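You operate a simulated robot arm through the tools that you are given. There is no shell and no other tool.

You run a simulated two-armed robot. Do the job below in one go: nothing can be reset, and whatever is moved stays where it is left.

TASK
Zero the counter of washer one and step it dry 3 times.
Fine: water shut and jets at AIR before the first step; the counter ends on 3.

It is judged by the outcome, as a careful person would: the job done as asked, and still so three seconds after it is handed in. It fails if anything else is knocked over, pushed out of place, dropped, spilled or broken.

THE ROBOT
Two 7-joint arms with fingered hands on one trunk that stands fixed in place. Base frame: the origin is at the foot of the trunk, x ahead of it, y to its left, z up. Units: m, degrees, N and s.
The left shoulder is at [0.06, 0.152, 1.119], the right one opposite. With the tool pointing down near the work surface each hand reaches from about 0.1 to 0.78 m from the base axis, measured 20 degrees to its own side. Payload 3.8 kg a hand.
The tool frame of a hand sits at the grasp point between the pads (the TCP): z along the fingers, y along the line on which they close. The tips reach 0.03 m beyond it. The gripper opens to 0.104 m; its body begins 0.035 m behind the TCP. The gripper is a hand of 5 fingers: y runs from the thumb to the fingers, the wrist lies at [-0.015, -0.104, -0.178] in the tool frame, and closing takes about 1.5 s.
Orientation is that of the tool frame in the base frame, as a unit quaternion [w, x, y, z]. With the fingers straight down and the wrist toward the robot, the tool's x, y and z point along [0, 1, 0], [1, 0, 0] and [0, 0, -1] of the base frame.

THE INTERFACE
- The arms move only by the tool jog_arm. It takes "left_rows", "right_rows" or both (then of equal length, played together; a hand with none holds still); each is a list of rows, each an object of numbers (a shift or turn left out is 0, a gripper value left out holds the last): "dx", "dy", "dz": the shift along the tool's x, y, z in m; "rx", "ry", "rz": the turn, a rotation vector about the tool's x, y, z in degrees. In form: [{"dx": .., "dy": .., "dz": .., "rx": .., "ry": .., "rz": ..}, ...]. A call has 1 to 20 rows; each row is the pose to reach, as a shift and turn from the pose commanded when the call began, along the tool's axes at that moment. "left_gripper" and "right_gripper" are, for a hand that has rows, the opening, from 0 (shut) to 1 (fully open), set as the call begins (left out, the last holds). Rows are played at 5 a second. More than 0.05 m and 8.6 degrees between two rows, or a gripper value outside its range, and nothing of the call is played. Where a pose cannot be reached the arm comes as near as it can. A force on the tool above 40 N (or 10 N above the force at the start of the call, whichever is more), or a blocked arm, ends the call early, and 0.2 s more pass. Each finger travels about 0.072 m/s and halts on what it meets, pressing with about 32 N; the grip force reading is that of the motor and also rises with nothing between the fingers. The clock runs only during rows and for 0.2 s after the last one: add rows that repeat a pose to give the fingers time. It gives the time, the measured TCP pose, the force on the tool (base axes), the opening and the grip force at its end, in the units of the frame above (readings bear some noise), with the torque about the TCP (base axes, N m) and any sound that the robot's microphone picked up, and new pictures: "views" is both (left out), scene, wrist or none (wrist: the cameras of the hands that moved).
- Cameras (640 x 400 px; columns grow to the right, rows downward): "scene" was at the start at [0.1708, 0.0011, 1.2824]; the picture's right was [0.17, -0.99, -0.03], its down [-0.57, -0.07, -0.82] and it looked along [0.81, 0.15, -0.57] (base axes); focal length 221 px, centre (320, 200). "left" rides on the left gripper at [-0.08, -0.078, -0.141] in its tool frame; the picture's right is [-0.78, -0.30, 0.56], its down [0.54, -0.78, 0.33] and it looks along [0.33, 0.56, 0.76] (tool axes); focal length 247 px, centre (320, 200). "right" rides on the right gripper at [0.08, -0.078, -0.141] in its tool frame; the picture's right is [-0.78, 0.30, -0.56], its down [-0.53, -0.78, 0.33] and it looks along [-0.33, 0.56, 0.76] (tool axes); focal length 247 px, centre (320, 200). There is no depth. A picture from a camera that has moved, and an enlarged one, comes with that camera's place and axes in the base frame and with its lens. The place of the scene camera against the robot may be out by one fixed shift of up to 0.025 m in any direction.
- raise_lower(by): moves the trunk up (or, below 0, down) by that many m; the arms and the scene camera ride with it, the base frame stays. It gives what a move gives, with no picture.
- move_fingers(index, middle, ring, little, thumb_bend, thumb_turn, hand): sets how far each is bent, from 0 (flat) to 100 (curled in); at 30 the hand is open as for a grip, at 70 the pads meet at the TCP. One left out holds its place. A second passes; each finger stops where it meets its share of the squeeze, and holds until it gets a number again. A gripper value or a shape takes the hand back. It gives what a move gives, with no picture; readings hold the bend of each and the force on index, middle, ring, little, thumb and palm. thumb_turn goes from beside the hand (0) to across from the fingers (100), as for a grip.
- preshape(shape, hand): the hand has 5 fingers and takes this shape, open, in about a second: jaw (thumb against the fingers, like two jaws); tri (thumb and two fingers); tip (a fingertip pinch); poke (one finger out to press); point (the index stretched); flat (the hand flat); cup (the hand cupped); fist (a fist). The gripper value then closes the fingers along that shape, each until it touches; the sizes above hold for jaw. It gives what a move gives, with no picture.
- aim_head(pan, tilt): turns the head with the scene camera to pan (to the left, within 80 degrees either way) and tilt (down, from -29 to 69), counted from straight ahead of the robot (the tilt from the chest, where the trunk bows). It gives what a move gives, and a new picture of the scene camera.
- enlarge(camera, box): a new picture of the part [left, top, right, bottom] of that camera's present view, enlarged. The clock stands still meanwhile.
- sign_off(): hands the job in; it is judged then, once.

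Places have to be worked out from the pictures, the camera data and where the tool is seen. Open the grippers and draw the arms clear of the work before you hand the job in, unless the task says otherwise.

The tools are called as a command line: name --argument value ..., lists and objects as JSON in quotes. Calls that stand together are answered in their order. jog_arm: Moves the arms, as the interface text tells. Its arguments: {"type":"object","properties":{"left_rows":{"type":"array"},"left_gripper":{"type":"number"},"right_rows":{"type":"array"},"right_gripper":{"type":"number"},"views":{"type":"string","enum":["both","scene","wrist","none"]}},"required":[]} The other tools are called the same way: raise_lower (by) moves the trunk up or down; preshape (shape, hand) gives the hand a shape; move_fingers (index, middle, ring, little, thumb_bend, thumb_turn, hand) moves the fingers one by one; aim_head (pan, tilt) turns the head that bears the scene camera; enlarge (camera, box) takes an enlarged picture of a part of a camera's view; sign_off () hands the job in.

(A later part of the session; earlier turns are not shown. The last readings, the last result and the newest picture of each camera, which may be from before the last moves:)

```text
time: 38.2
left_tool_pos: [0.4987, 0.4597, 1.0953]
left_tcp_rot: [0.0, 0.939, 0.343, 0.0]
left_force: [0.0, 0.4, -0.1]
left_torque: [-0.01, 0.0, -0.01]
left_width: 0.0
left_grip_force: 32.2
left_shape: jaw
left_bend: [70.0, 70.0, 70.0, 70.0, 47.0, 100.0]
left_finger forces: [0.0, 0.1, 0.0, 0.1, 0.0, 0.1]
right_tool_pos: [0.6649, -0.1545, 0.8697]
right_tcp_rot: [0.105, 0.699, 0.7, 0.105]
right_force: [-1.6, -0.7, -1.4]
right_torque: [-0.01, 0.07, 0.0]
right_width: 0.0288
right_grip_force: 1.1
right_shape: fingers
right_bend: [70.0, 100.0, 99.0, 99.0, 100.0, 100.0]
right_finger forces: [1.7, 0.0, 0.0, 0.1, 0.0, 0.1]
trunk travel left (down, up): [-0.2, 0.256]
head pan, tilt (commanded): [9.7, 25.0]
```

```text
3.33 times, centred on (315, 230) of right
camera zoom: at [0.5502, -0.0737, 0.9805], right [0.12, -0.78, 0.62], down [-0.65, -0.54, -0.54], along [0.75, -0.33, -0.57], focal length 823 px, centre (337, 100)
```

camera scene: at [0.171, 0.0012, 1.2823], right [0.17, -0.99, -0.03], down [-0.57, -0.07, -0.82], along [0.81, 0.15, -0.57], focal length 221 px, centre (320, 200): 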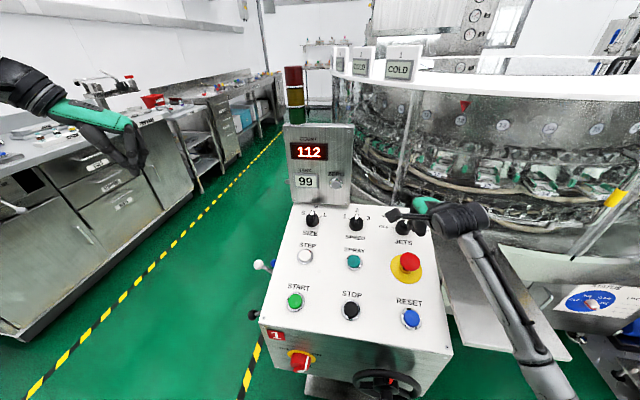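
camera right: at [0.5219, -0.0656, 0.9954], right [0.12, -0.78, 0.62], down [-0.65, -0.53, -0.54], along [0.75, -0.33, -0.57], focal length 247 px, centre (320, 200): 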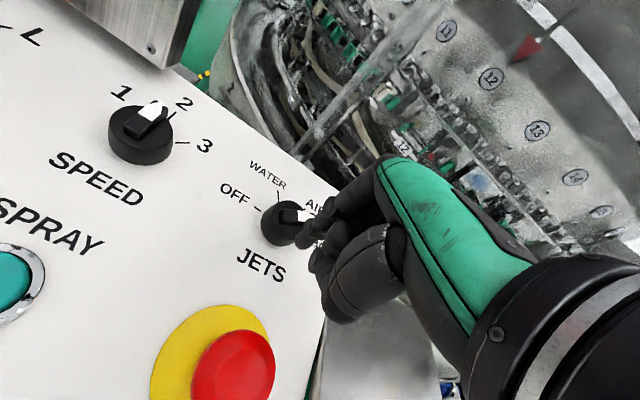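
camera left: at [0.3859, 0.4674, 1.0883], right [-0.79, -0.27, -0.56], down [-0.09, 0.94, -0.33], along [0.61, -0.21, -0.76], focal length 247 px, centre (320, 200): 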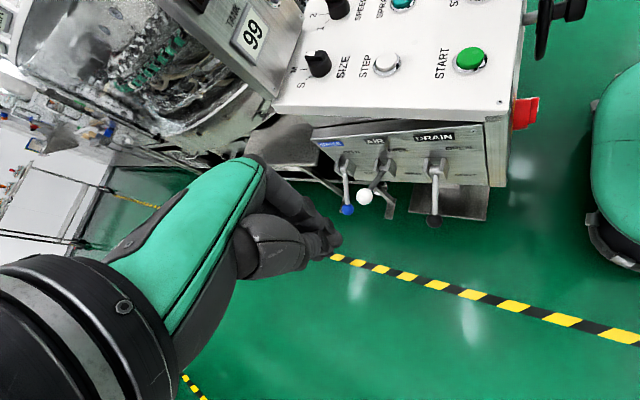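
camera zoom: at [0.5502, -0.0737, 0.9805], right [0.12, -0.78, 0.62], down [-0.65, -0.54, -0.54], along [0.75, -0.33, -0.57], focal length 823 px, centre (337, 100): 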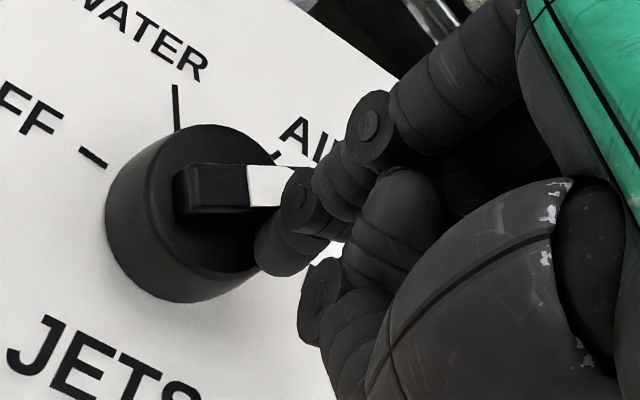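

The index now carries about 1.7 N and the pointer is turning (about 33°). I'll continue in small steps.

jog_arm --right_rows '[{"dy": 0.002}, {"dy": 0.004}, {"dy": 0.006}]' --views "none"

enlarge --camera "right" --box '[250, 170, 380, 290]'

enlarge --camera "scene" --box '[375, 180, 455, 250]'

```text
time: 39.0
left_tool_pos: [0.4991, 0.4594, 1.0955]
left_tcp_rot: [0.0, 0.94, 0.342, 0.0]
left_force: [0.0, -0.4, 0.3]
left_torque: [0.0, 0.01, 0.05]
left_width: 0.0001
left_grip_force: 32.1
left_shape: jaw
left_bend: [70.0, 70.0, 70.0, 70.0, 47.0, 100.0]
left_finger forces: [0.1, 0.1, 0.0, 0.0, 0.0, 0.0]
right_tool_pos: [0.6715, -0.1527, 0.8717]
right_tcp_rot: [0.104, 0.7, 0.699, 0.104]
right_force: [-1.1, -1.7, -0.3]
right_torque: [-0.06, 0.02, -0.02]
right_width: 0.0288
right_grip_force: 0.8
right_shape: fingers
right_bend: [70.0, 100.0, 99.0, 99.0, 100.0, 100.0]
right_finger forces: [1.4, 0.1, 0.0, 0.0, 0.0, 0.0]
trunk travel left (down, up): [-0.2, 0.256]
head pan, tilt (commanded): [9.7, 25.0]
```

```text
3.33 times, centred on (315, 230) of right
camera zoom: at [0.5561, -0.0739, 0.9823], right [0.12, -0.78, 0.62], down [-0.65, -0.53, -0.55], along [0.75, -0.33, -0.57], focal length 823 px, centre (337, 100)
```

zoom: 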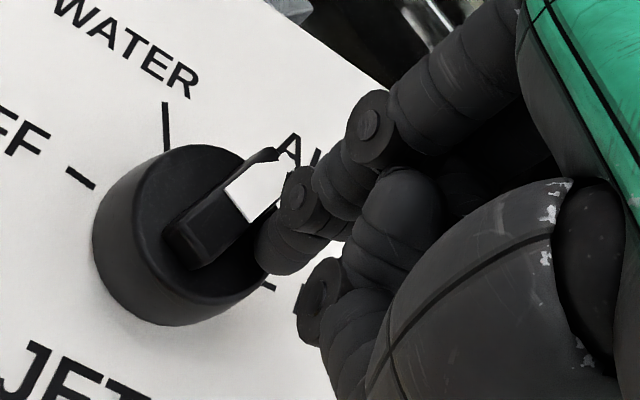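

```text
5.71 times, centred on (415, 215) of scene
camera zoom: at [0.1708, 0.0009, 1.2824], right [0.17, -0.99, -0.03], down [-0.57, -0.07, -0.82], along [0.81, 0.15, -0.57], focal length 1264 px, centre (-223, 114)
```

zoom: 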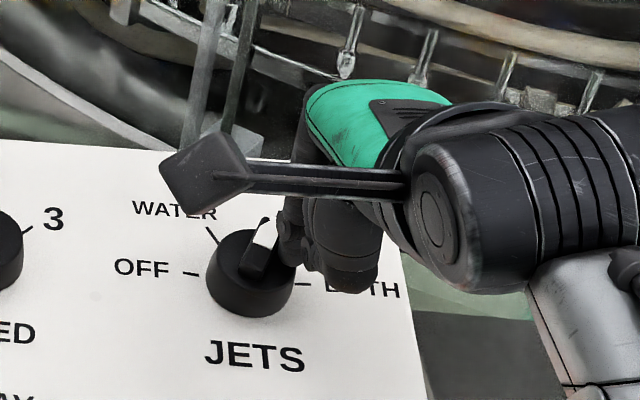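

The pointer swung to about 65° and seems to be at AIR. I'll withdraw the finger sideways and up, then inspect.

jog_arm --right_rows '[{"dx": -0.004, "dy": -0.003}, {"dx": -0.008, "dy": -0.006}, {"dx": -0.008, "dy": -0.006, "dz": -0.02}, {"dx": -0.008, "dy": -0.006, "dz": -0.05}, {"dx": -0.008, "dy": -0.02, "dz": -0.08}, {"dx": -0.008, "dy": -0.04, "dz": -0.11}]' --views "both"

enlarge --camera "scene" --box '[375, 190, 455, 260]'

enlarge --camera "right" --box '[180, 100, 340, 240]'

```text
time: 40.4
left_tool_pos: [0.4971, 0.4597, 1.0957]
left_tcp_rot: [0.0, 0.939, 0.343, 0.0]
left_force: [-0.1, 0.9, -0.3]
left_torque: [0.01, -0.03, -0.02]
left_width: 0.0
left_grip_force: 31.8
left_shape: jaw
left_bend: [70.0, 70.0, 70.0, 70.0, 47.0, 100.0]
left_finger forces: [0.0, 0.0, 0.1, 0.0, 0.0, 0.1]
right_tool_pos: [0.6014, -0.161, 0.9643]
right_tcp_rot: [0.104, 0.699, 0.7, 0.104]
right_force: [-0.5, 0.1, -0.2]
right_torque: [-0.02, -0.05, 0.01]
right_width: 0.0298
right_grip_force: 0.1
right_shape: fingers
right_bend: [70.0, 100.0, 99.0, 99.0, 100.0, 100.0]
right_finger forces: [0.0, 0.0, 0.0, 0.0, 0.0, 0.0]
trunk travel left (down, up): [-0.2, 0.256]
head pan, tilt (commanded): [9.7, 25.0]
camera scene: at [0.1701, 0.0012, 1.2825], right [0.17, -0.99, -0.03], down [-0.57, -0.07, -0.82], along [0.81, 0.15, -0.57], focal length 221 px, centre (320, 200)
camera right: at [0.4849, -0.0827, 1.076], right [0.12, -0.78, 0.62], down [-0.65, -0.53, -0.55], along [0.75, -0.33, -0.57], focal length 247 px, centre (320, 200)
```

scene: 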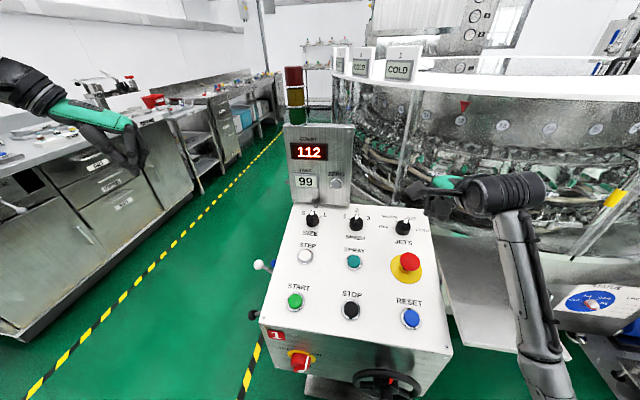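
right: 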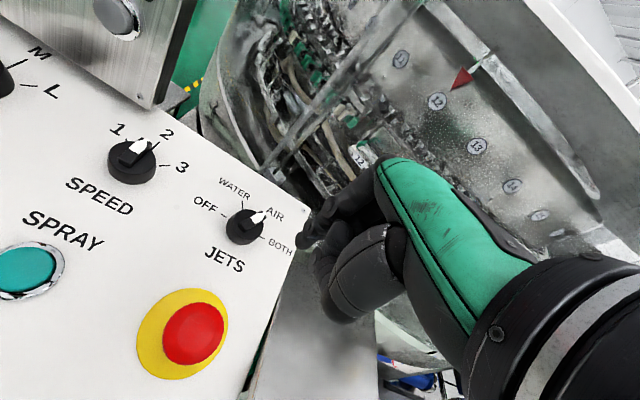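

```text
5.71 times, centred on (415, 225) of scene
camera zoom: at [0.1701, 0.0012, 1.2825], right [0.17, -0.99, -0.03], down [-0.57, -0.07, -0.82], along [0.81, 0.15, -0.57], focal length 1264 px, centre (-223, 57)
```

zoom: 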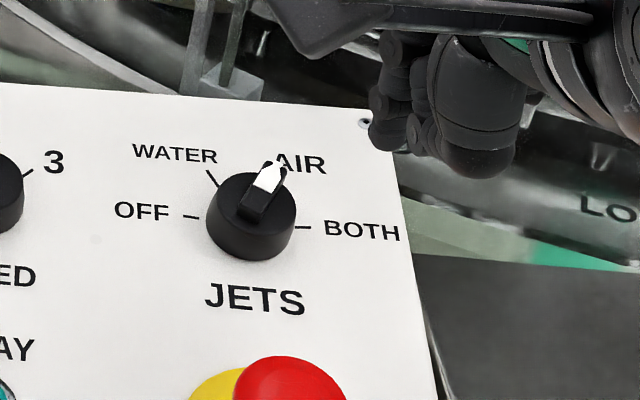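

```text
2.86 times, centred on (260, 170) of right
camera zoom: at [0.4849, -0.0827, 1.076], right [0.12, -0.78, 0.62], down [-0.65, -0.53, -0.55], along [0.75, -0.33, -0.57], focal length 706 px, centre (491, 286)
```

zoom: 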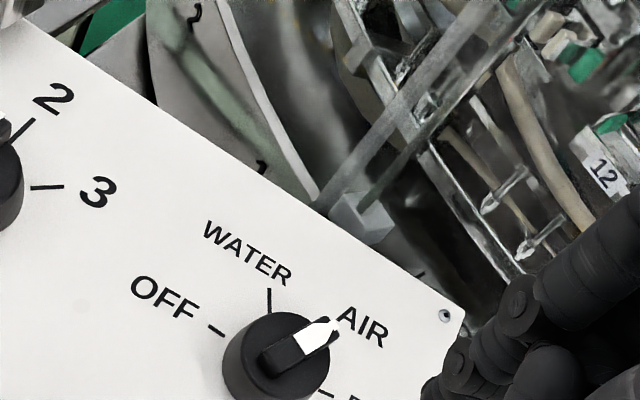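

The pointer now points at AIR. I'll take one closer look for alignment with its mark.

enlarge --camera "right" --box '[195, 165, 300, 280]'

enlarge --camera "scene" --box '[280, 120, 440, 260]'

```text
3.48 times, centred on (248, 222) of right
camera zoom: at [0.4849, -0.0827, 1.076], right [0.12, -0.78, 0.62], down [-0.65, -0.53, -0.55], along [0.75, -0.33, -0.57], focal length 859 px, centre (572, 122)
```

zoom: 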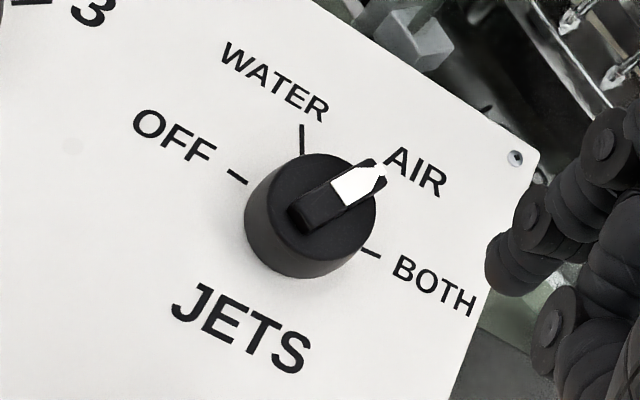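

```text
2.86 times, centred on (360, 190) of scene
camera zoom: at [0.1701, 0.0012, 1.2825], right [0.17, -0.99, -0.03], down [-0.57, -0.07, -0.82], along [0.81, 0.15, -0.57], focal length 632 px, centre (206, 229)
```

zoom: 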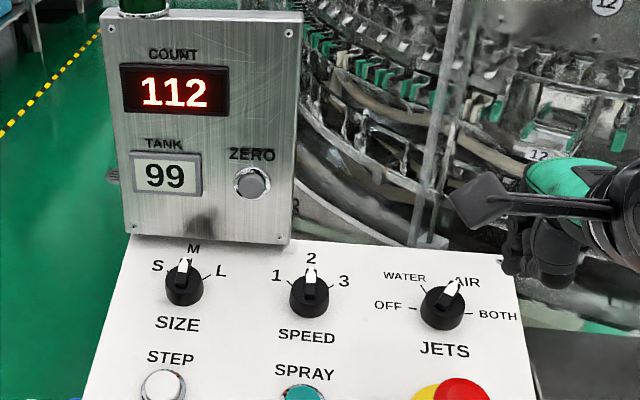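

JETS is confirmed at AIR, and water is shut. Next I'll park the right hand back and to the right, out of the way, and shape the left hand to point for the ZERO and STEP buttons.

jog_arm --right_rows '[{"dx": -0.005, "dy": -0.01, "dz": -0.03}, {"dx": -0.015, "dy": -0.03, "dz": -0.06}, {"dx": -0.03, "dy": -0.05, "dz": -0.09}, {"dx": -0.045, "dy": -0.07, "dz": -0.12}, {"dx": -0.06, "dy": -0.09, "dz": -0.15}, {"dx": -0.075, "dy": -0.11, "dz": -0.17}, {"dx": -0.089, "dy": -0.133, "dz": -0.183}]' --views "none"

preshape --shape "point" --hand "left"

enlarge --camera "left" --box '[0, 0, 640, 400]'

enlarge --camera "scene" --box '[0, 0, 640, 400]'

```text
time: 42.0
left_tool_pos: [0.4981, 0.4593, 1.0959]
left_tcp_rot: [0.001, 0.94, 0.342, 0.0]
left_force: [-1.0, -0.3, 0.5]
left_torque: [-0.01, -0.01, -0.01]
left_width: 0.0
left_grip_force: 31.3
left_shape: jaw
left_bend: [70.0, 70.0, 70.0, 70.0, 47.0, 100.0]
left_finger forces: [0.0, 0.0, 0.1, 0.0, 0.0, 0.1]
right_tool_pos: [0.4243, -0.2515, 1.1017]
right_tcp_rot: [0.104, 0.699, 0.7, 0.105]
right_force: [0.2, 0.4, -1.0]
right_torque: [-0.01, 0.01, -0.01]
right_width: 0.03
right_grip_force: 0.1
right_shape: fingers
right_bend: [70.0, 100.0, 99.0, 99.0, 100.0, 100.0]
right_finger forces: [0.0, 0.0, 0.0, 0.1, 0.0, 0.1]
right hand out of reach, approached as far as the arm can: row 7
trunk travel left (down, up): [-0.2, 0.256]
head pan, tilt (commanded): [9.7, 25.0]
```

```text
time: 42.9
left_tool_pos: [0.4976, 0.4599, 1.0949]
left_tcp_rot: [0.0, 0.94, 0.342, 0.0]
left_force: [-0.3, 0.2, -0.5]
left_torque: [-0.04, -0.01, 0.0]
left_width: 0.0
left_grip_force: 0.1
left_shape: point
left_bend: [20.0, 100.0, 100.0, 100.0, 99.0, 88.0]
left_finger forces: [0.0, 0.0, 0.0, 0.0, 0.0, 0.1]
right_tool_pos: [0.4262, -0.2513, 1.1023]
right_tcp_rot: [0.103, 0.699, 0.7, 0.104]
right_force: [-0.7, -0.8, -0.3]
right_torque: [0.02, -0.04, 0.0]
right_width: 0.0299
right_grip_force: 0.0
right_shape: fingers
right_bend: [70.0, 100.0, 99.0, 99.0, 100.0, 100.0]
right_finger forces: [0.0, 0.1, 0.0, 0.0, 0.0, 0.1]
trunk travel left (down, up): [-0.2, 0.256]
head pan, tilt (commanded): [9.7, 25.0]
```

```text
1.00 times, centred on (320, 200) of left (not enlarged: the box is as wide or as high as the picture)
camera zoom: at [0.3869, 0.4675, 1.2378], right [-0.79, -0.27, -0.56], down [-0.09, 0.94, -0.33], along [0.61, -0.21, -0.76], focal length 247 px, centre (320, 200)
```

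zoom: 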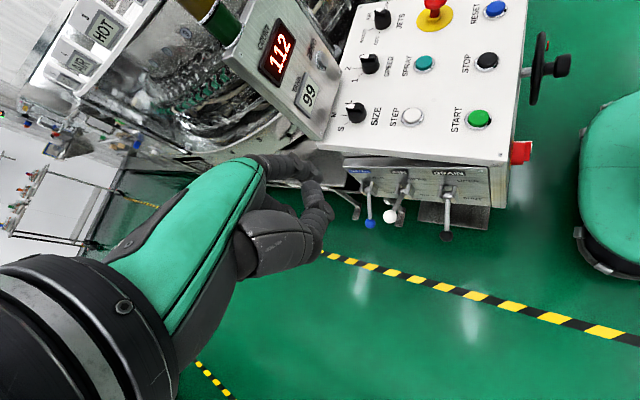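

```text
1.00 times, centred on (320, 200) of scene (not enlarged: the box is as wide or as high as the picture)
camera zoom: at [0.1708, 0.0011, 1.2824], right [0.17, -0.99, -0.03], down [-0.57, -0.07, -0.82], along [0.81, 0.15, -0.57], focal length 221 px, centre (320, 200)
```

zoom: 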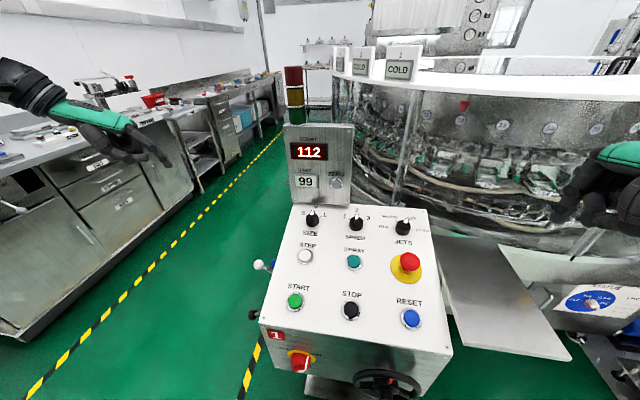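

The point shape has the index at bend 20. I'll zoom in to see where its tip lies relative to the tool.

enlarge --camera "left" --box '[220, 130, 370, 290]'

enlarge --camera "scene" --box '[50, 80, 220, 200]'

```text
2.50 times, centred on (295, 210) of left
camera zoom: at [0.3869, 0.4675, 1.2378], right [-0.79, -0.27, -0.56], down [-0.09, 0.94, -0.33], along [0.61, -0.21, -0.76], focal length 617 px, centre (382, 175)
```

zoom: 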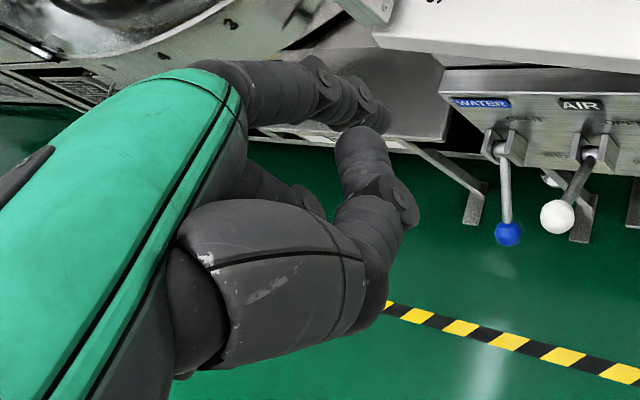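

```text
3.33 times, centred on (135, 140) of scene
camera zoom: at [0.1708, 0.0011, 1.2824], right [0.17, -0.99, -0.03], down [-0.57, -0.07, -0.82], along [0.81, 0.15, -0.57], focal length 737 px, centre (937, 400)
```

zoom: 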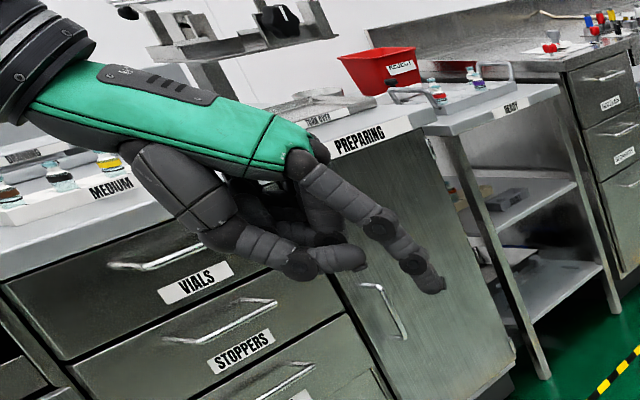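

The index tip lies at roughly tool (-0.015, 0.062, 0.025), pointing forward-down. I'll bring the left hand to yaw 0 in front of the panel, still high, and then tilt it to aim at ZERO.

jog_arm --left_rows '[{"dx": -0.0271, "dy": 0.0328, "dz": -0.001, "rz": -6.25}, {"dx": -0.0542, "dy": 0.0655, "dz": -0.001, "rz": -12.5}, {"dx": -0.0813, "dy": 0.0983, "dz": -0.002, "rz": -18.75}, {"dx": -0.1084, "dy": 0.131, "dz": -0.003, "rz": -25}, {"dx": -0.1355, "dy": 0.1638, "dz": -0.004, "rz": -31.25}, {"dx": -0.1626, "dy": 0.1965, "dz": -0.005, "rz": -37.5}, {"dx": -0.1897, "dy": 0.2293, "dz": -0.005, "rz": -43.75}, {"dx": -0.2168, "dy": 0.262, "dz": -0.005, "rz": -50}]' --views "none"

jog_arm --left_rows '[{"dx": -0.005, "dy": 0.005, "dz": 0.01, "rx": -6.25}, {"dx": -0.01, "dy": 0.01, "dz": 0.02, "rx": -12.5}, {"dx": -0.015, "dy": 0.015, "dz": 0.03, "rx": -18.75}, {"dx": -0.02, "dy": 0.02, "dz": 0.04, "rx": -25}]' --views "both"

```text
time: 44.7
left_tool_pos: [0.5005, 0.1181, 1.1011]
left_tcp_rot: [-0.001, 0.706, 0.709, 0.001]
left_force: [-0.7, -0.1, -0.4]
left_torque: [0.03, 0.0, 0.01]
left_width: 0.0
left_grip_force: 0.1
left_shape: point
left_bend: [20.0, 100.0, 100.0, 100.0, 99.0, 88.0]
left_finger forces: [0.0, 0.0, 0.0, 0.1, 0.0, 0.1]
right_tool_pos: [0.4253, -0.2522, 1.1011]
right_tcp_rot: [0.103, 0.699, 0.7, 0.105]
right_force: [-0.1, -0.3, 0.4]
right_torque: [-0.01, 0.02, -0.04]
right_width: 0.0301
right_grip_force: 0.0
right_shape: fingers
right_bend: [70.0, 100.0, 99.0, 99.0, 100.0, 100.0]
right_finger forces: [0.1, 0.0, 0.0, 0.0, 0.1, 0.0]
trunk travel left (down, up): [-0.2, 0.256]
head pan, tilt (commanded): [9.7, 25.0]
```

```text
time: 45.7
left_tool_pos: [0.5209, 0.0985, 1.0619]
left_tcp_rot: [0.154, 0.69, 0.69, 0.154]
left_force: [-0.3, -0.1, 0.5]
left_torque: [-0.05, -0.01, -0.03]
left_width: 0.0
left_grip_force: 0.1
left_shape: point
left_bend: [20.0, 100.0, 100.0, 100.0, 99.0, 88.0]
left_finger forces: [0.0, 0.1, 0.0, 0.0, 0.0, 0.0]
right_tool_pos: [0.4251, -0.2501, 1.1016]
right_tcp_rot: [0.104, 0.7, 0.699, 0.104]
right_force: [0.2, -0.2, -1.4]
right_torque: [0.0, -0.04, 0.0]
right_width: 0.0298
right_grip_force: 0.1
right_shape: fingers
right_bend: [70.0, 100.0, 99.0, 99.0, 100.0, 100.0]
right_finger forces: [0.1, 0.0, 0.0, 0.1, 0.0, 0.0]
trunk travel left (down, up): [-0.2, 0.256]
head pan, tilt (commanded): [9.7, 25.0]
camera scene: at [0.1708, 0.001, 1.2824], right [0.17, -0.99, -0.03], down [-0.57, -0.07, -0.82], along [0.81, 0.15, -0.57], focal length 221 px, centre (320, 200)
camera left: at [0.3902, 0.0196, 1.1571], right [-0.03, -0.78, -0.63], down [-0.56, 0.53, -0.63], along [0.83, 0.33, -0.45], focal length 247 px, centre (320, 200)
```

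scene: 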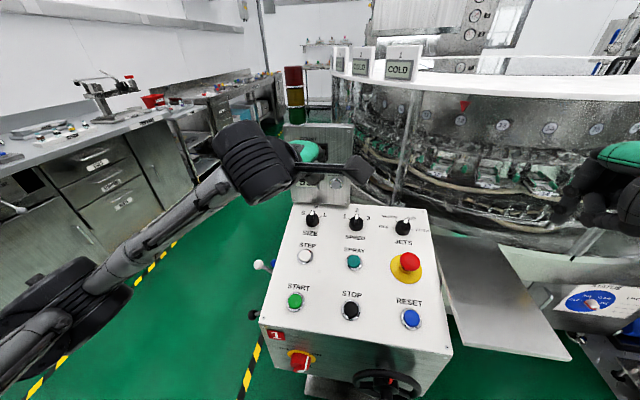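
left: 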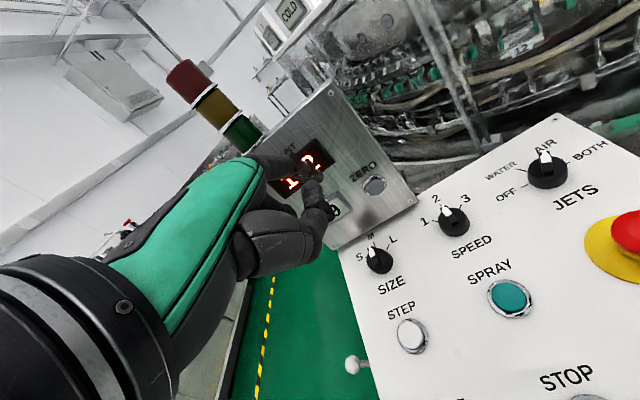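

ZERO is visible at (375, 185) in the left view, about (0.731, 0.069, 0.938). I'll zoom in to locate the fingertip relative to it.

enlarge --camera "left" --box '[240, 110, 420, 260]'

enlarge --camera "scene" --box '[270, 110, 390, 210]'

```text
2.67 times, centred on (330, 185) of left
camera zoom: at [0.3902, 0.0196, 1.1571], right [-0.03, -0.78, -0.63], down [-0.56, 0.53, -0.63], along [0.83, 0.33, -0.45], focal length 659 px, centre (293, 240)
```

zoom: 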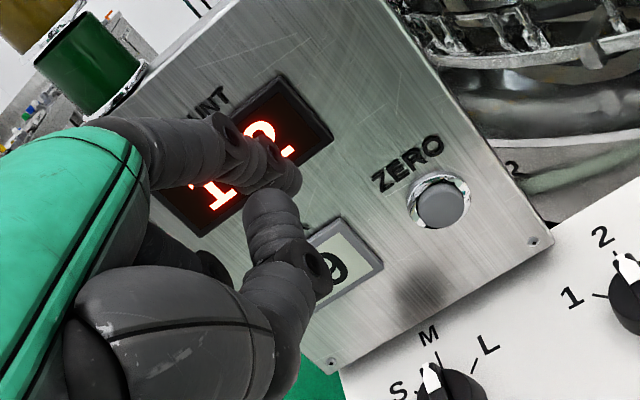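

```text
4.00 times, centred on (330, 160) of scene
camera zoom: at [0.1708, 0.001, 1.2824], right [0.17, -0.99, -0.03], down [-0.57, -0.07, -0.82], along [0.81, 0.15, -0.57], focal length 885 px, centre (280, 360)
```

zoom: 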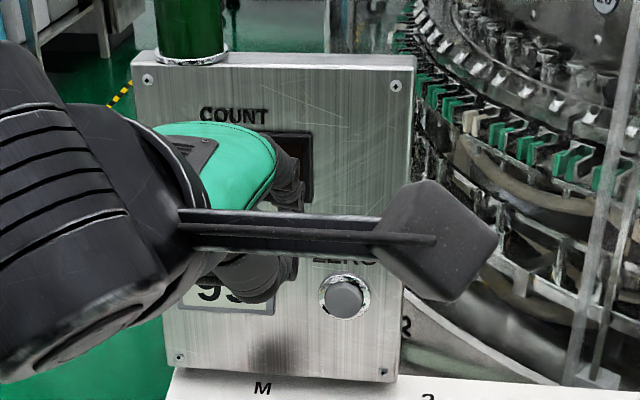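

The fingertip and ZERO are both in view. I'll move to a pre-press spot about 4.5 cm in front of ZERO along the press direction and re-measure.

jog_arm --left_rows '[{"dx": -0.0029, "dy": 0.0069, "dz": 0.03}, {"dx": -0.0058, "dy": 0.0138, "dz": 0.06}, {"dx": -0.0087, "dy": 0.0208, "dz": 0.09}, {"dx": -0.0116, "dy": 0.0277, "dz": 0.12}, {"dx": -0.0145, "dy": 0.0346, "dz": 0.149}]' --views "both"

enlarge --camera "left" --box '[240, 110, 420, 260]'

enlarge --camera "scene" --box '[270, 110, 390, 210]'

```text
time: 46.9
left_tool_pos: [0.6159, 0.0834, 0.9397]
left_tcp_rot: [0.153, 0.69, 0.691, 0.153]
left_force: [0.6, 0.7, 0.0]
left_torque: [0.02, 0.03, 0.0]
left_width: 0.0002
left_grip_force: 0.0
left_shape: point
left_bend: [20.0, 100.0, 100.0, 100.0, 99.0, 88.0]
left_finger forces: [0.1, 0.0, 0.0, 0.1, 0.0, 0.0]
right_tool_pos: [0.4262, -0.2509, 1.1012]
right_tcp_rot: [0.103, 0.699, 0.7, 0.104]
right_force: [0.5, 0.3, 0.1]
right_torque: [0.03, 0.02, 0.01]
right_width: 0.0298
right_grip_force: 0.0
right_shape: fingers
right_bend: [70.0, 100.0, 99.0, 99.0, 100.0, 100.0]
right_finger forces: [0.0, 0.0, 0.0, 0.0, 0.0, 0.1]
trunk travel left (down, up): [-0.2, 0.256]
head pan, tilt (commanded): [9.7, 25.0]
camera scene: at [0.1713, 0.0007, 1.2823], right [0.17, -0.99, -0.03], down [-0.57, -0.07, -0.82], along [0.81, 0.15, -0.57], focal length 221 px, centre (320, 200)
camera left: at [0.4853, 0.0045, 1.0358], right [-0.03, -0.78, -0.63], down [-0.56, 0.54, -0.63], along [0.83, 0.33, -0.46], focal length 247 px, centre (320, 200)
```

scene: 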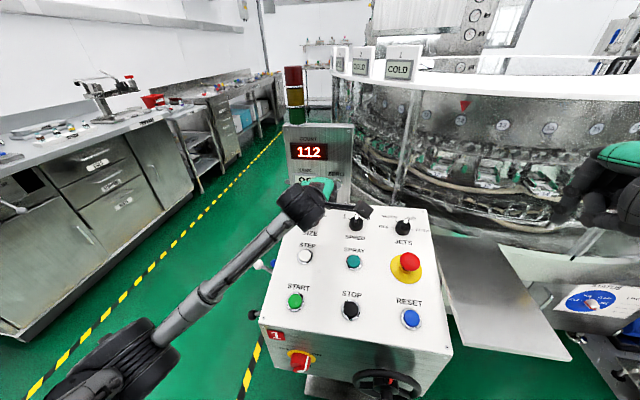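
left: 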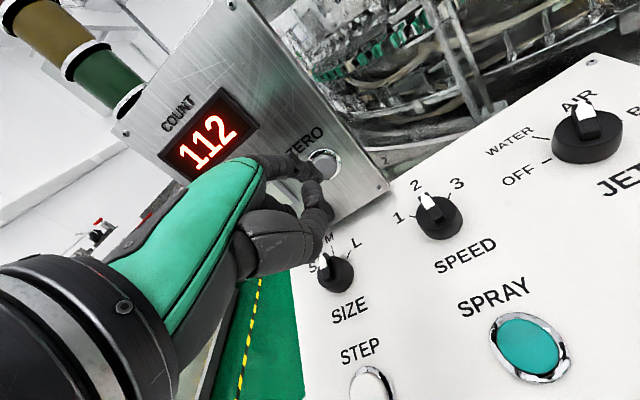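

```text
2.67 times, centred on (330, 185) of left
camera zoom: at [0.4853, 0.0045, 1.0358], right [-0.03, -0.78, -0.63], down [-0.56, 0.54, -0.63], along [0.83, 0.33, -0.46], focal length 659 px, centre (293, 240)
```

zoom: 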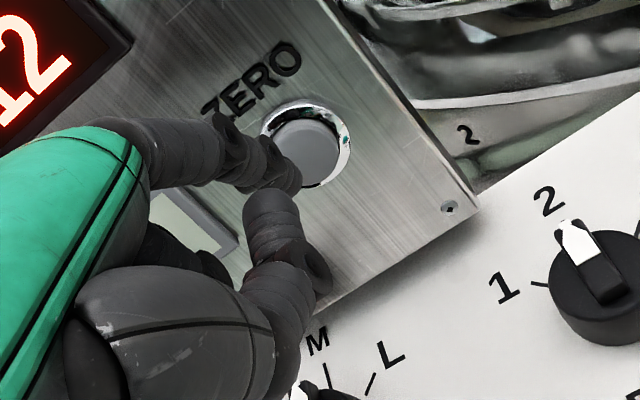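

```text
4.00 times, centred on (330, 160) of scene
camera zoom: at [0.1713, 0.0007, 1.2823], right [0.17, -0.99, -0.03], down [-0.57, -0.07, -0.82], along [0.81, 0.15, -0.57], focal length 885 px, centre (280, 360)
```

zoom: 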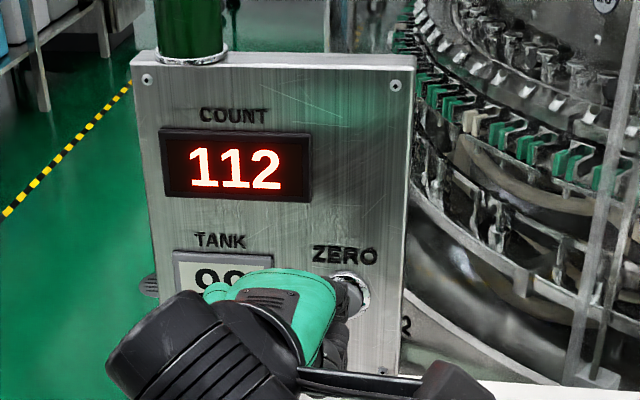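

The two left views place ZERO at tool (-0.0125, 0.109, 0.063), straight ahead of the fingertip along the press direction at about 4 to 5.8 cm. I'll advance 3.2 cm and check.

jog_arm --left_rows '[{"dx": 0.001, "dy": 0.0077, "dz": 0.0064}, {"dx": 0.002, "dy": 0.0153, "dz": 0.0129}, {"dx": 0.002, "dy": 0.0207, "dz": 0.0174}, {"dx": 0.002, "dy": 0.0245, "dz": 0.0206}]' --views "none"

enlarge --camera "left" --box '[240, 110, 420, 260]'

enlarge --camera "scene" --box '[270, 110, 390, 210]'

```text
time: 47.9
left_tool_pos: [0.6469, 0.0867, 0.9317]
left_tcp_rot: [0.154, 0.69, 0.69, 0.153]
left_force: [-0.3, 1.0, -0.8]
left_torque: [0.01, 0.0, -0.01]
left_width: 0.0001
left_grip_force: 0.2
left_shape: point
left_bend: [20.0, 100.0, 100.0, 100.0, 99.0, 88.0]
left_finger forces: [0.0, 0.1, 0.0, 0.1, 0.1, 0.1]
right_tool_pos: [0.4261, -0.2525, 1.1013]
right_tcp_rot: [0.104, 0.699, 0.7, 0.105]
right_force: [-0.3, -0.1, 0.0]
right_torque: [0.01, -0.01, 0.0]
right_width: 0.0296
right_grip_force: 0.1
right_shape: fingers
right_bend: [70.0, 100.0, 99.0, 99.0, 100.0, 100.0]
right_finger forces: [0.1, 0.0, 0.0, 0.1, 0.0, 0.1]
trunk travel left (down, up): [-0.2, 0.256]
head pan, tilt (commanded): [9.7, 25.0]
```

```text
2.67 times, centred on (330, 185) of left
camera zoom: at [0.5158, 0.0066, 1.0282], right [-0.03, -0.78, -0.63], down [-0.56, 0.53, -0.63], along [0.83, 0.33, -0.46], focal length 659 px, centre (293, 240)
```

zoom: 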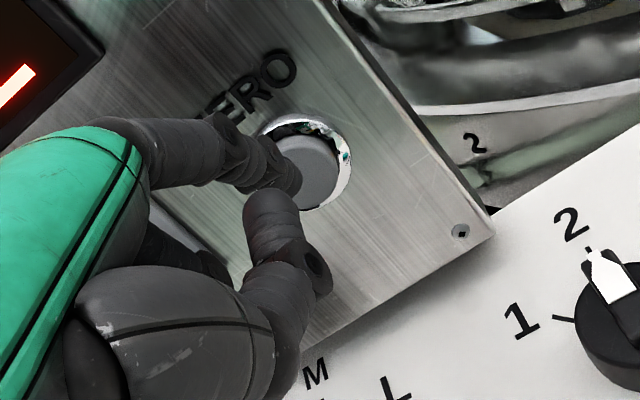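

```text
4.00 times, centred on (330, 160) of scene
camera zoom: at [0.171, 0.0008, 1.2823], right [0.17, -0.99, -0.03], down [-0.57, -0.07, -0.82], along [0.81, 0.15, -0.57], focal length 885 px, centre (280, 360)
```

zoom: 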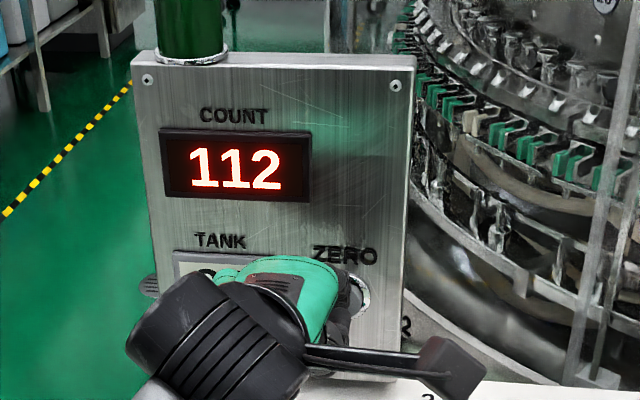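

The tip is right in front of the button's left part with no contact yet. I'll nudge 3 mm right and continue pressing forward in small steps.

jog_arm --left_rows '[{"dx": -0.002, "dy": 0.003, "dz": 0.0026}, {"dx": -0.003, "dy": 0.0061, "dz": 0.0052}, {"dx": -0.003, "dy": 0.0084, "dz": 0.0071}]' --views "none"

enlarge --camera "left" --box '[240, 110, 420, 260]'

enlarge --camera "scene" --box '[270, 110, 390, 210]'

```text
time: 48.7
left_tool_pos: [0.657, 0.0836, 0.9305]
left_tcp_rot: [0.153, 0.69, 0.691, 0.154]
left_force: [-1.5, -0.3, 0.1]
left_torque: [-0.01, -0.06, -0.02]
left_width: 0.0962
left_grip_force: 0.0
left_shape: point
left_bend: [20.0, 100.0, 100.0, 100.0, 99.0, 88.0]
left_finger forces: [1.4, 0.0, 0.0, 0.0, 0.0, 0.1]
right_tool_pos: [0.4249, -0.2519, 1.102]
right_tcp_rot: [0.104, 0.699, 0.7, 0.104]
right_force: [0.5, 0.4, -0.2]
right_torque: [-0.01, 0.0, 0.0]
right_width: 0.0296
right_grip_force: 0.0
right_shape: fingers
right_bend: [70.0, 100.0, 99.0, 99.0, 100.0, 100.0]
right_finger forces: [0.0, 0.0, 0.1, 0.0, 0.0, 0.1]
trunk travel left (down, up): [-0.2, 0.256]
head pan, tilt (commanded): [9.7, 25.0]
```

```text
2.67 times, centred on (330, 185) of left
camera zoom: at [0.5257, 0.0037, 1.0255], right [-0.03, -0.78, -0.63], down [-0.56, 0.54, -0.63], along [0.83, 0.33, -0.45], focal length 659 px, centre (293, 240)
```

zoom: 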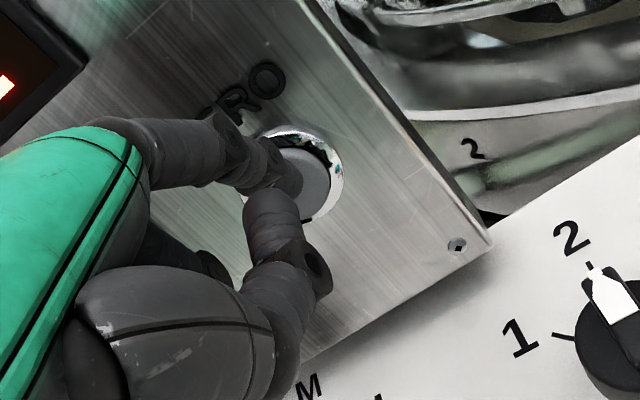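

```text
4.00 times, centred on (330, 160) of scene
camera zoom: at [0.1704, 0.0009, 1.2825], right [0.17, -0.99, -0.03], down [-0.57, -0.07, -0.82], along [0.81, 0.15, -0.57], focal length 885 px, centre (280, 360)
```

zoom: 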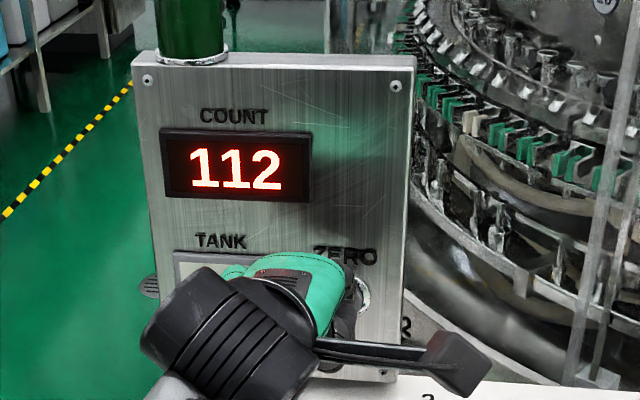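

Contact: the index shows 1.4 N with the force pushing back in -x. I'll press a few millimetres more.

jog_arm --left_rows '[{"dy": 0.0015, "dz": 0.0013}, {"dy": 0.0031, "dz": 0.0026}, {"dy": 0.0046, "dz": 0.0039}]' --views "none"

enlarge --camera "scene" --box '[270, 110, 390, 210]'

```text
time: 49.5
left_tool_pos: [0.6614, 0.0836, 0.9276]
left_tcp_rot: [0.153, 0.69, 0.69, 0.153]
left_force: [-5.4, -0.3, 0.9]
left_torque: [0.01, -0.13, -0.02]
left_width: 0.0959
left_grip_force: 0.0
left_shape: point
left_bend: [21.0, 100.0, 100.0, 100.0, 99.0, 88.0]
left_finger forces: [4.7, 0.0, 0.0, 0.0, 0.0, 0.1]
right_tool_pos: [0.4254, -0.2515, 1.1034]
right_tcp_rot: [0.104, 0.699, 0.7, 0.104]
right_force: [0.2, 0.6, -0.3]
right_torque: [0.02, 0.02, 0.02]
right_width: 0.03
right_grip_force: 0.0
right_shape: fingers
right_bend: [70.0, 100.0, 99.0, 99.0, 100.0, 100.0]
right_finger forces: [0.0, 0.0, 0.1, 0.0, 0.0, 0.0]
trunk travel left (down, up): [-0.2, 0.256]
head pan, tilt (commanded): [9.7, 25.0]
heard: click
```

```text
4.00 times, centred on (330, 160) of scene
camera zoom: at [0.1696, 0.0008, 1.2825], right [0.17, -0.99, -0.03], down [-0.57, -0.07, -0.82], along [0.81, 0.15, -0.57], focal length 885 px, centre (280, 360)
```

zoom: 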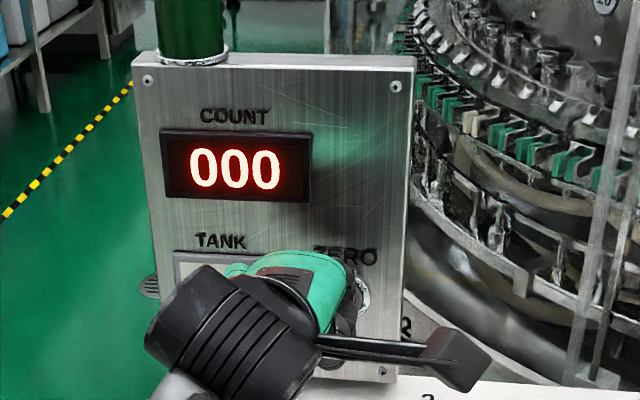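

A click, and COUNT reads 000. I'll retract straight back from ZERO, then bend the index down for pressing STEP.

jog_arm --left_rows '[{"dy": -0.0077, "dz": -0.0064}, {"dy": -0.023, "dz": -0.0193}, {"dy": -0.0459, "dz": -0.0386}, {"dx": 0.02, "dy": -0.0688, "dz": -0.065}, {"dx": 0.04, "dy": -0.085, "dz": -0.09}]' --views "none"

move_fingers --hand "left" --index 70

enlarge --camera "scene" --box '[0, 0, 640, 400]'

enlarge --camera "left" --box '[0, 0, 640, 400]'

```text
time: 50.7
left_tool_pos: [0.5478, 0.1254, 0.9733]
left_tcp_rot: [0.153, 0.691, 0.69, 0.153]
left_force: [0.1, 0.1, -0.2]
left_torque: [0.0, 0.0, 0.01]
left_width: 0.0961
left_grip_force: 0.0
left_shape: point
left_bend: [20.0, 100.0, 100.0, 100.0, 99.0, 88.0]
left_finger forces: [0.0, 0.0, 0.0, 0.0, 0.1, 0.1]
right_tool_pos: [0.4254, -0.2513, 1.102]
right_tcp_rot: [0.104, 0.7, 0.699, 0.103]
right_force: [-0.3, 0.1, 0.3]
right_torque: [0.01, -0.02, -0.01]
right_width: 0.0299
right_grip_force: 0.1
right_shape: fingers
right_bend: [70.0, 100.0, 99.0, 99.0, 100.0, 100.0]
right_finger forces: [0.1, 0.0, 0.0, 0.1, 0.0, 0.0]
trunk travel left (down, up): [-0.2, 0.256]
head pan, tilt (commanded): [9.7, 25.0]
```

```text
time: 51.7
left_tool_pos: [0.5469, 0.1251, 0.9729]
left_tcp_rot: [0.153, 0.69, 0.69, 0.153]
left_force: [0.1, -0.9, -0.8]
left_torque: [0.03, 0.03, 0.0]
left_width: 0.0209
left_grip_force: 0.0
left_shape: fingers
left_bend: [65.0, 100.0, 100.0, 100.0, 95.0, 86.0]
left_finger forces: [0.0, 0.0, 0.1, 0.0, 0.1, 0.0]
right_tool_pos: [0.4251, -0.2518, 1.1016]
right_tcp_rot: [0.104, 0.7, 0.699, 0.105]
right_force: [0.1, 0.1, -0.1]
right_torque: [0.02, -0.02, 0.02]
right_width: 0.0299
right_grip_force: 0.0
right_shape: fingers
right_bend: [70.0, 100.0, 99.0, 99.0, 100.0, 100.0]
right_finger forces: [0.1, 0.0, 0.0, 0.0, 0.1, 0.1]
trunk travel left (down, up): [-0.2, 0.256]
head pan, tilt (commanded): [9.7, 25.0]
```

```text
1.00 times, centred on (320, 200) of scene (not enlarged: the box is as wide or as high as the picture)
camera zoom: at [0.1708, 0.001, 1.2824], right [0.17, -0.99, -0.03], down [-0.57, -0.07, -0.82], along [0.81, 0.15, -0.57], focal length 221 px, centre (320, 200)
```

zoom: 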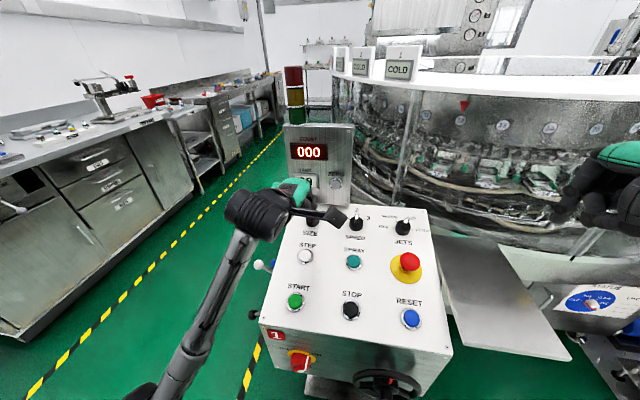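

```text
1.00 times, centred on (320, 200) of left (not enlarged: the box is as wide or as high as the picture)
camera zoom: at [0.4173, 0.0448, 1.0693], right [-0.03, -0.78, -0.63], down [-0.56, 0.53, -0.63], along [0.83, 0.33, -0.46], focal length 247 px, centre (320, 200)
```

zoom: 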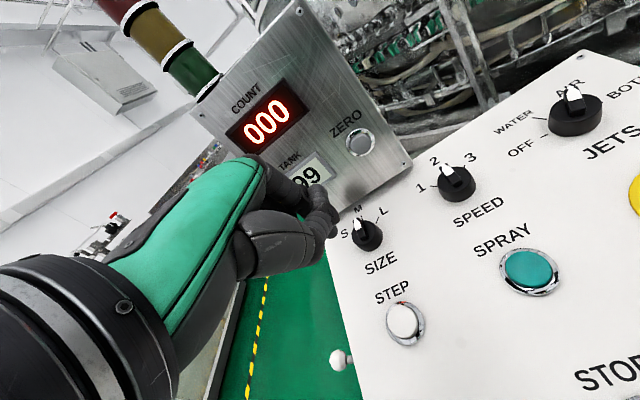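

The count is 000 and STEP is at (405, 323) in this view. The index stopped at 65 against the thumb, so I'll use the poke shape and curl the middle finger as I did on the right hand.

preshape --shape "poke" --hand "left"

move_fingers --hand "left" --middle 100

enlarge --camera "left" --box '[260, 130, 460, 360]'

```text
time: 52.6
left_tool_pos: [0.5472, 0.1242, 0.9725]
left_tcp_rot: [0.153, 0.69, 0.691, 0.153]
left_force: [-1.3, 0.3, 0.4]
left_torque: [-0.01, -0.01, 0.0]
left_width: 0.0
left_grip_force: 0.0
left_shape: poke
left_bend: [70.0, 70.0, 99.0, 99.0, 100.0, 88.0]
left_finger forces: [0.1, 0.1, 0.0, 0.0, 0.1, 0.0]
right_tool_pos: [0.4244, -0.2515, 1.1015]
right_tcp_rot: [0.104, 0.7, 0.699, 0.103]
right_force: [-0.9, -0.5, -0.7]
right_torque: [0.01, -0.02, 0.0]
right_width: 0.0297
right_grip_force: 0.1
right_shape: fingers
right_bend: [70.0, 100.0, 99.0, 99.0, 100.0, 100.0]
right_finger forces: [0.1, 0.0, 0.0, 0.1, 0.0, 0.0]
trunk travel left (down, up): [-0.2, 0.256]
head pan, tilt (commanded): [9.7, 25.0]
```

```text
time: 53.6
left_tool_pos: [0.5471, 0.1243, 0.9727]
left_tcp_rot: [0.153, 0.69, 0.69, 0.153]
left_force: [-0.5, 0.0, 0.3]
left_torque: [0.0, -0.01, -0.01]
left_width: 0.0197
left_grip_force: 0.1
left_shape: fingers
left_bend: [70.0, 100.0, 99.0, 99.0, 100.0, 88.0]
left_finger forces: [0.0, 0.0, 0.0, 0.0, 0.1, 0.0]
right_tool_pos: [0.426, -0.2518, 1.1021]
right_tcp_rot: [0.104, 0.699, 0.7, 0.104]
right_force: [0.1, -0.1, 0.3]
right_torque: [0.0, -0.02, 0.01]
right_width: 0.0297
right_grip_force: 0.2
right_shape: fingers
right_bend: [70.0, 100.0, 99.0, 99.0, 100.0, 100.0]
right_finger forces: [0.0, 0.0, 0.1, 0.0, 0.1, 0.1]
trunk travel left (down, up): [-0.2, 0.256]
head pan, tilt (commanded): [9.7, 25.0]
```

```text
1.74 times, centred on (360, 245) of left
camera zoom: at [0.4174, 0.0448, 1.0693], right [-0.03, -0.78, -0.63], down [-0.56, 0.53, -0.63], along [0.83, 0.33, -0.46], focal length 430 px, centre (250, 122)
```

zoom: 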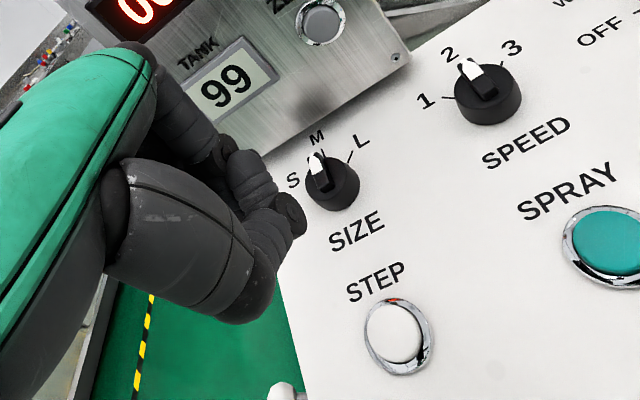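

The thumb is covering the index tip on this hand (turn 88). I'll turn the thumb fully across so that the index tip stands clear.

move_fingers --hand "left" --thumb_turn 100 --thumb_bend 100

enlarge --camera "left" --box '[240, 140, 390, 290]'

enlarge --camera "scene" --box '[250, 150, 370, 270]'

```text
time: 54.6
left_tool_pos: [0.5467, 0.1245, 0.9735]
left_tcp_rot: [0.153, 0.691, 0.69, 0.152]
left_force: [0.4, 0.5, -0.2]
left_torque: [-0.01, 0.01, 0.04]
left_width: 0.0178
left_grip_force: 0.1
left_shape: fingers
left_bend: [70.0, 100.0, 99.0, 99.0, 95.0, 91.0]
left_finger forces: [0.0, 0.0, 0.0, 0.1, 0.1, 0.0]
right_tool_pos: [0.4244, -0.2513, 1.102]
right_tcp_rot: [0.104, 0.699, 0.699, 0.104]
right_force: [-0.1, -0.2, 0.5]
right_torque: [0.02, 0.0, 0.04]
right_width: 0.0296
right_grip_force: 0.0
right_shape: fingers
right_bend: [70.0, 100.0, 99.0, 99.0, 100.0, 100.0]
right_finger forces: [0.0, 0.0, 0.0, 0.1, 0.0, 0.0]
trunk travel left (down, up): [-0.2, 0.256]
head pan, tilt (commanded): [9.7, 25.0]
```

```text
2.67 times, centred on (315, 215) of left
camera zoom: at [0.4174, 0.0448, 1.0693], right [-0.03, -0.78, -0.63], down [-0.56, 0.53, -0.63], along [0.83, 0.33, -0.46], focal length 659 px, centre (333, 160)
```

zoom: 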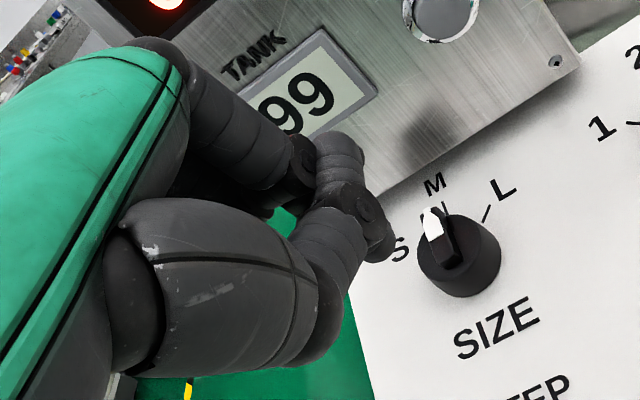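

```text
3.33 times, centred on (310, 210) of scene
camera zoom: at [0.1708, 0.0009, 1.2824], right [0.17, -0.99, -0.03], down [-0.57, -0.07, -0.82], along [0.81, 0.15, -0.57], focal length 737 px, centre (353, 167)
```

zoom: 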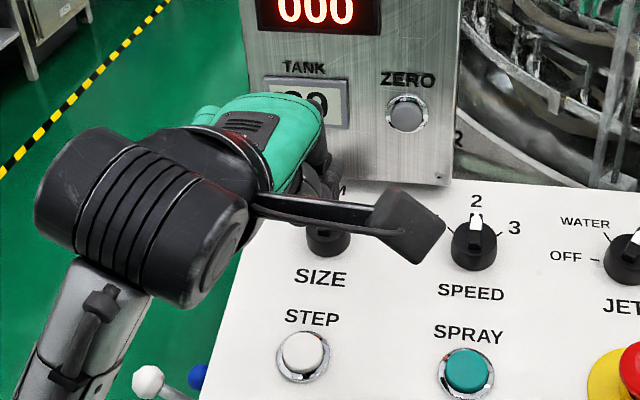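

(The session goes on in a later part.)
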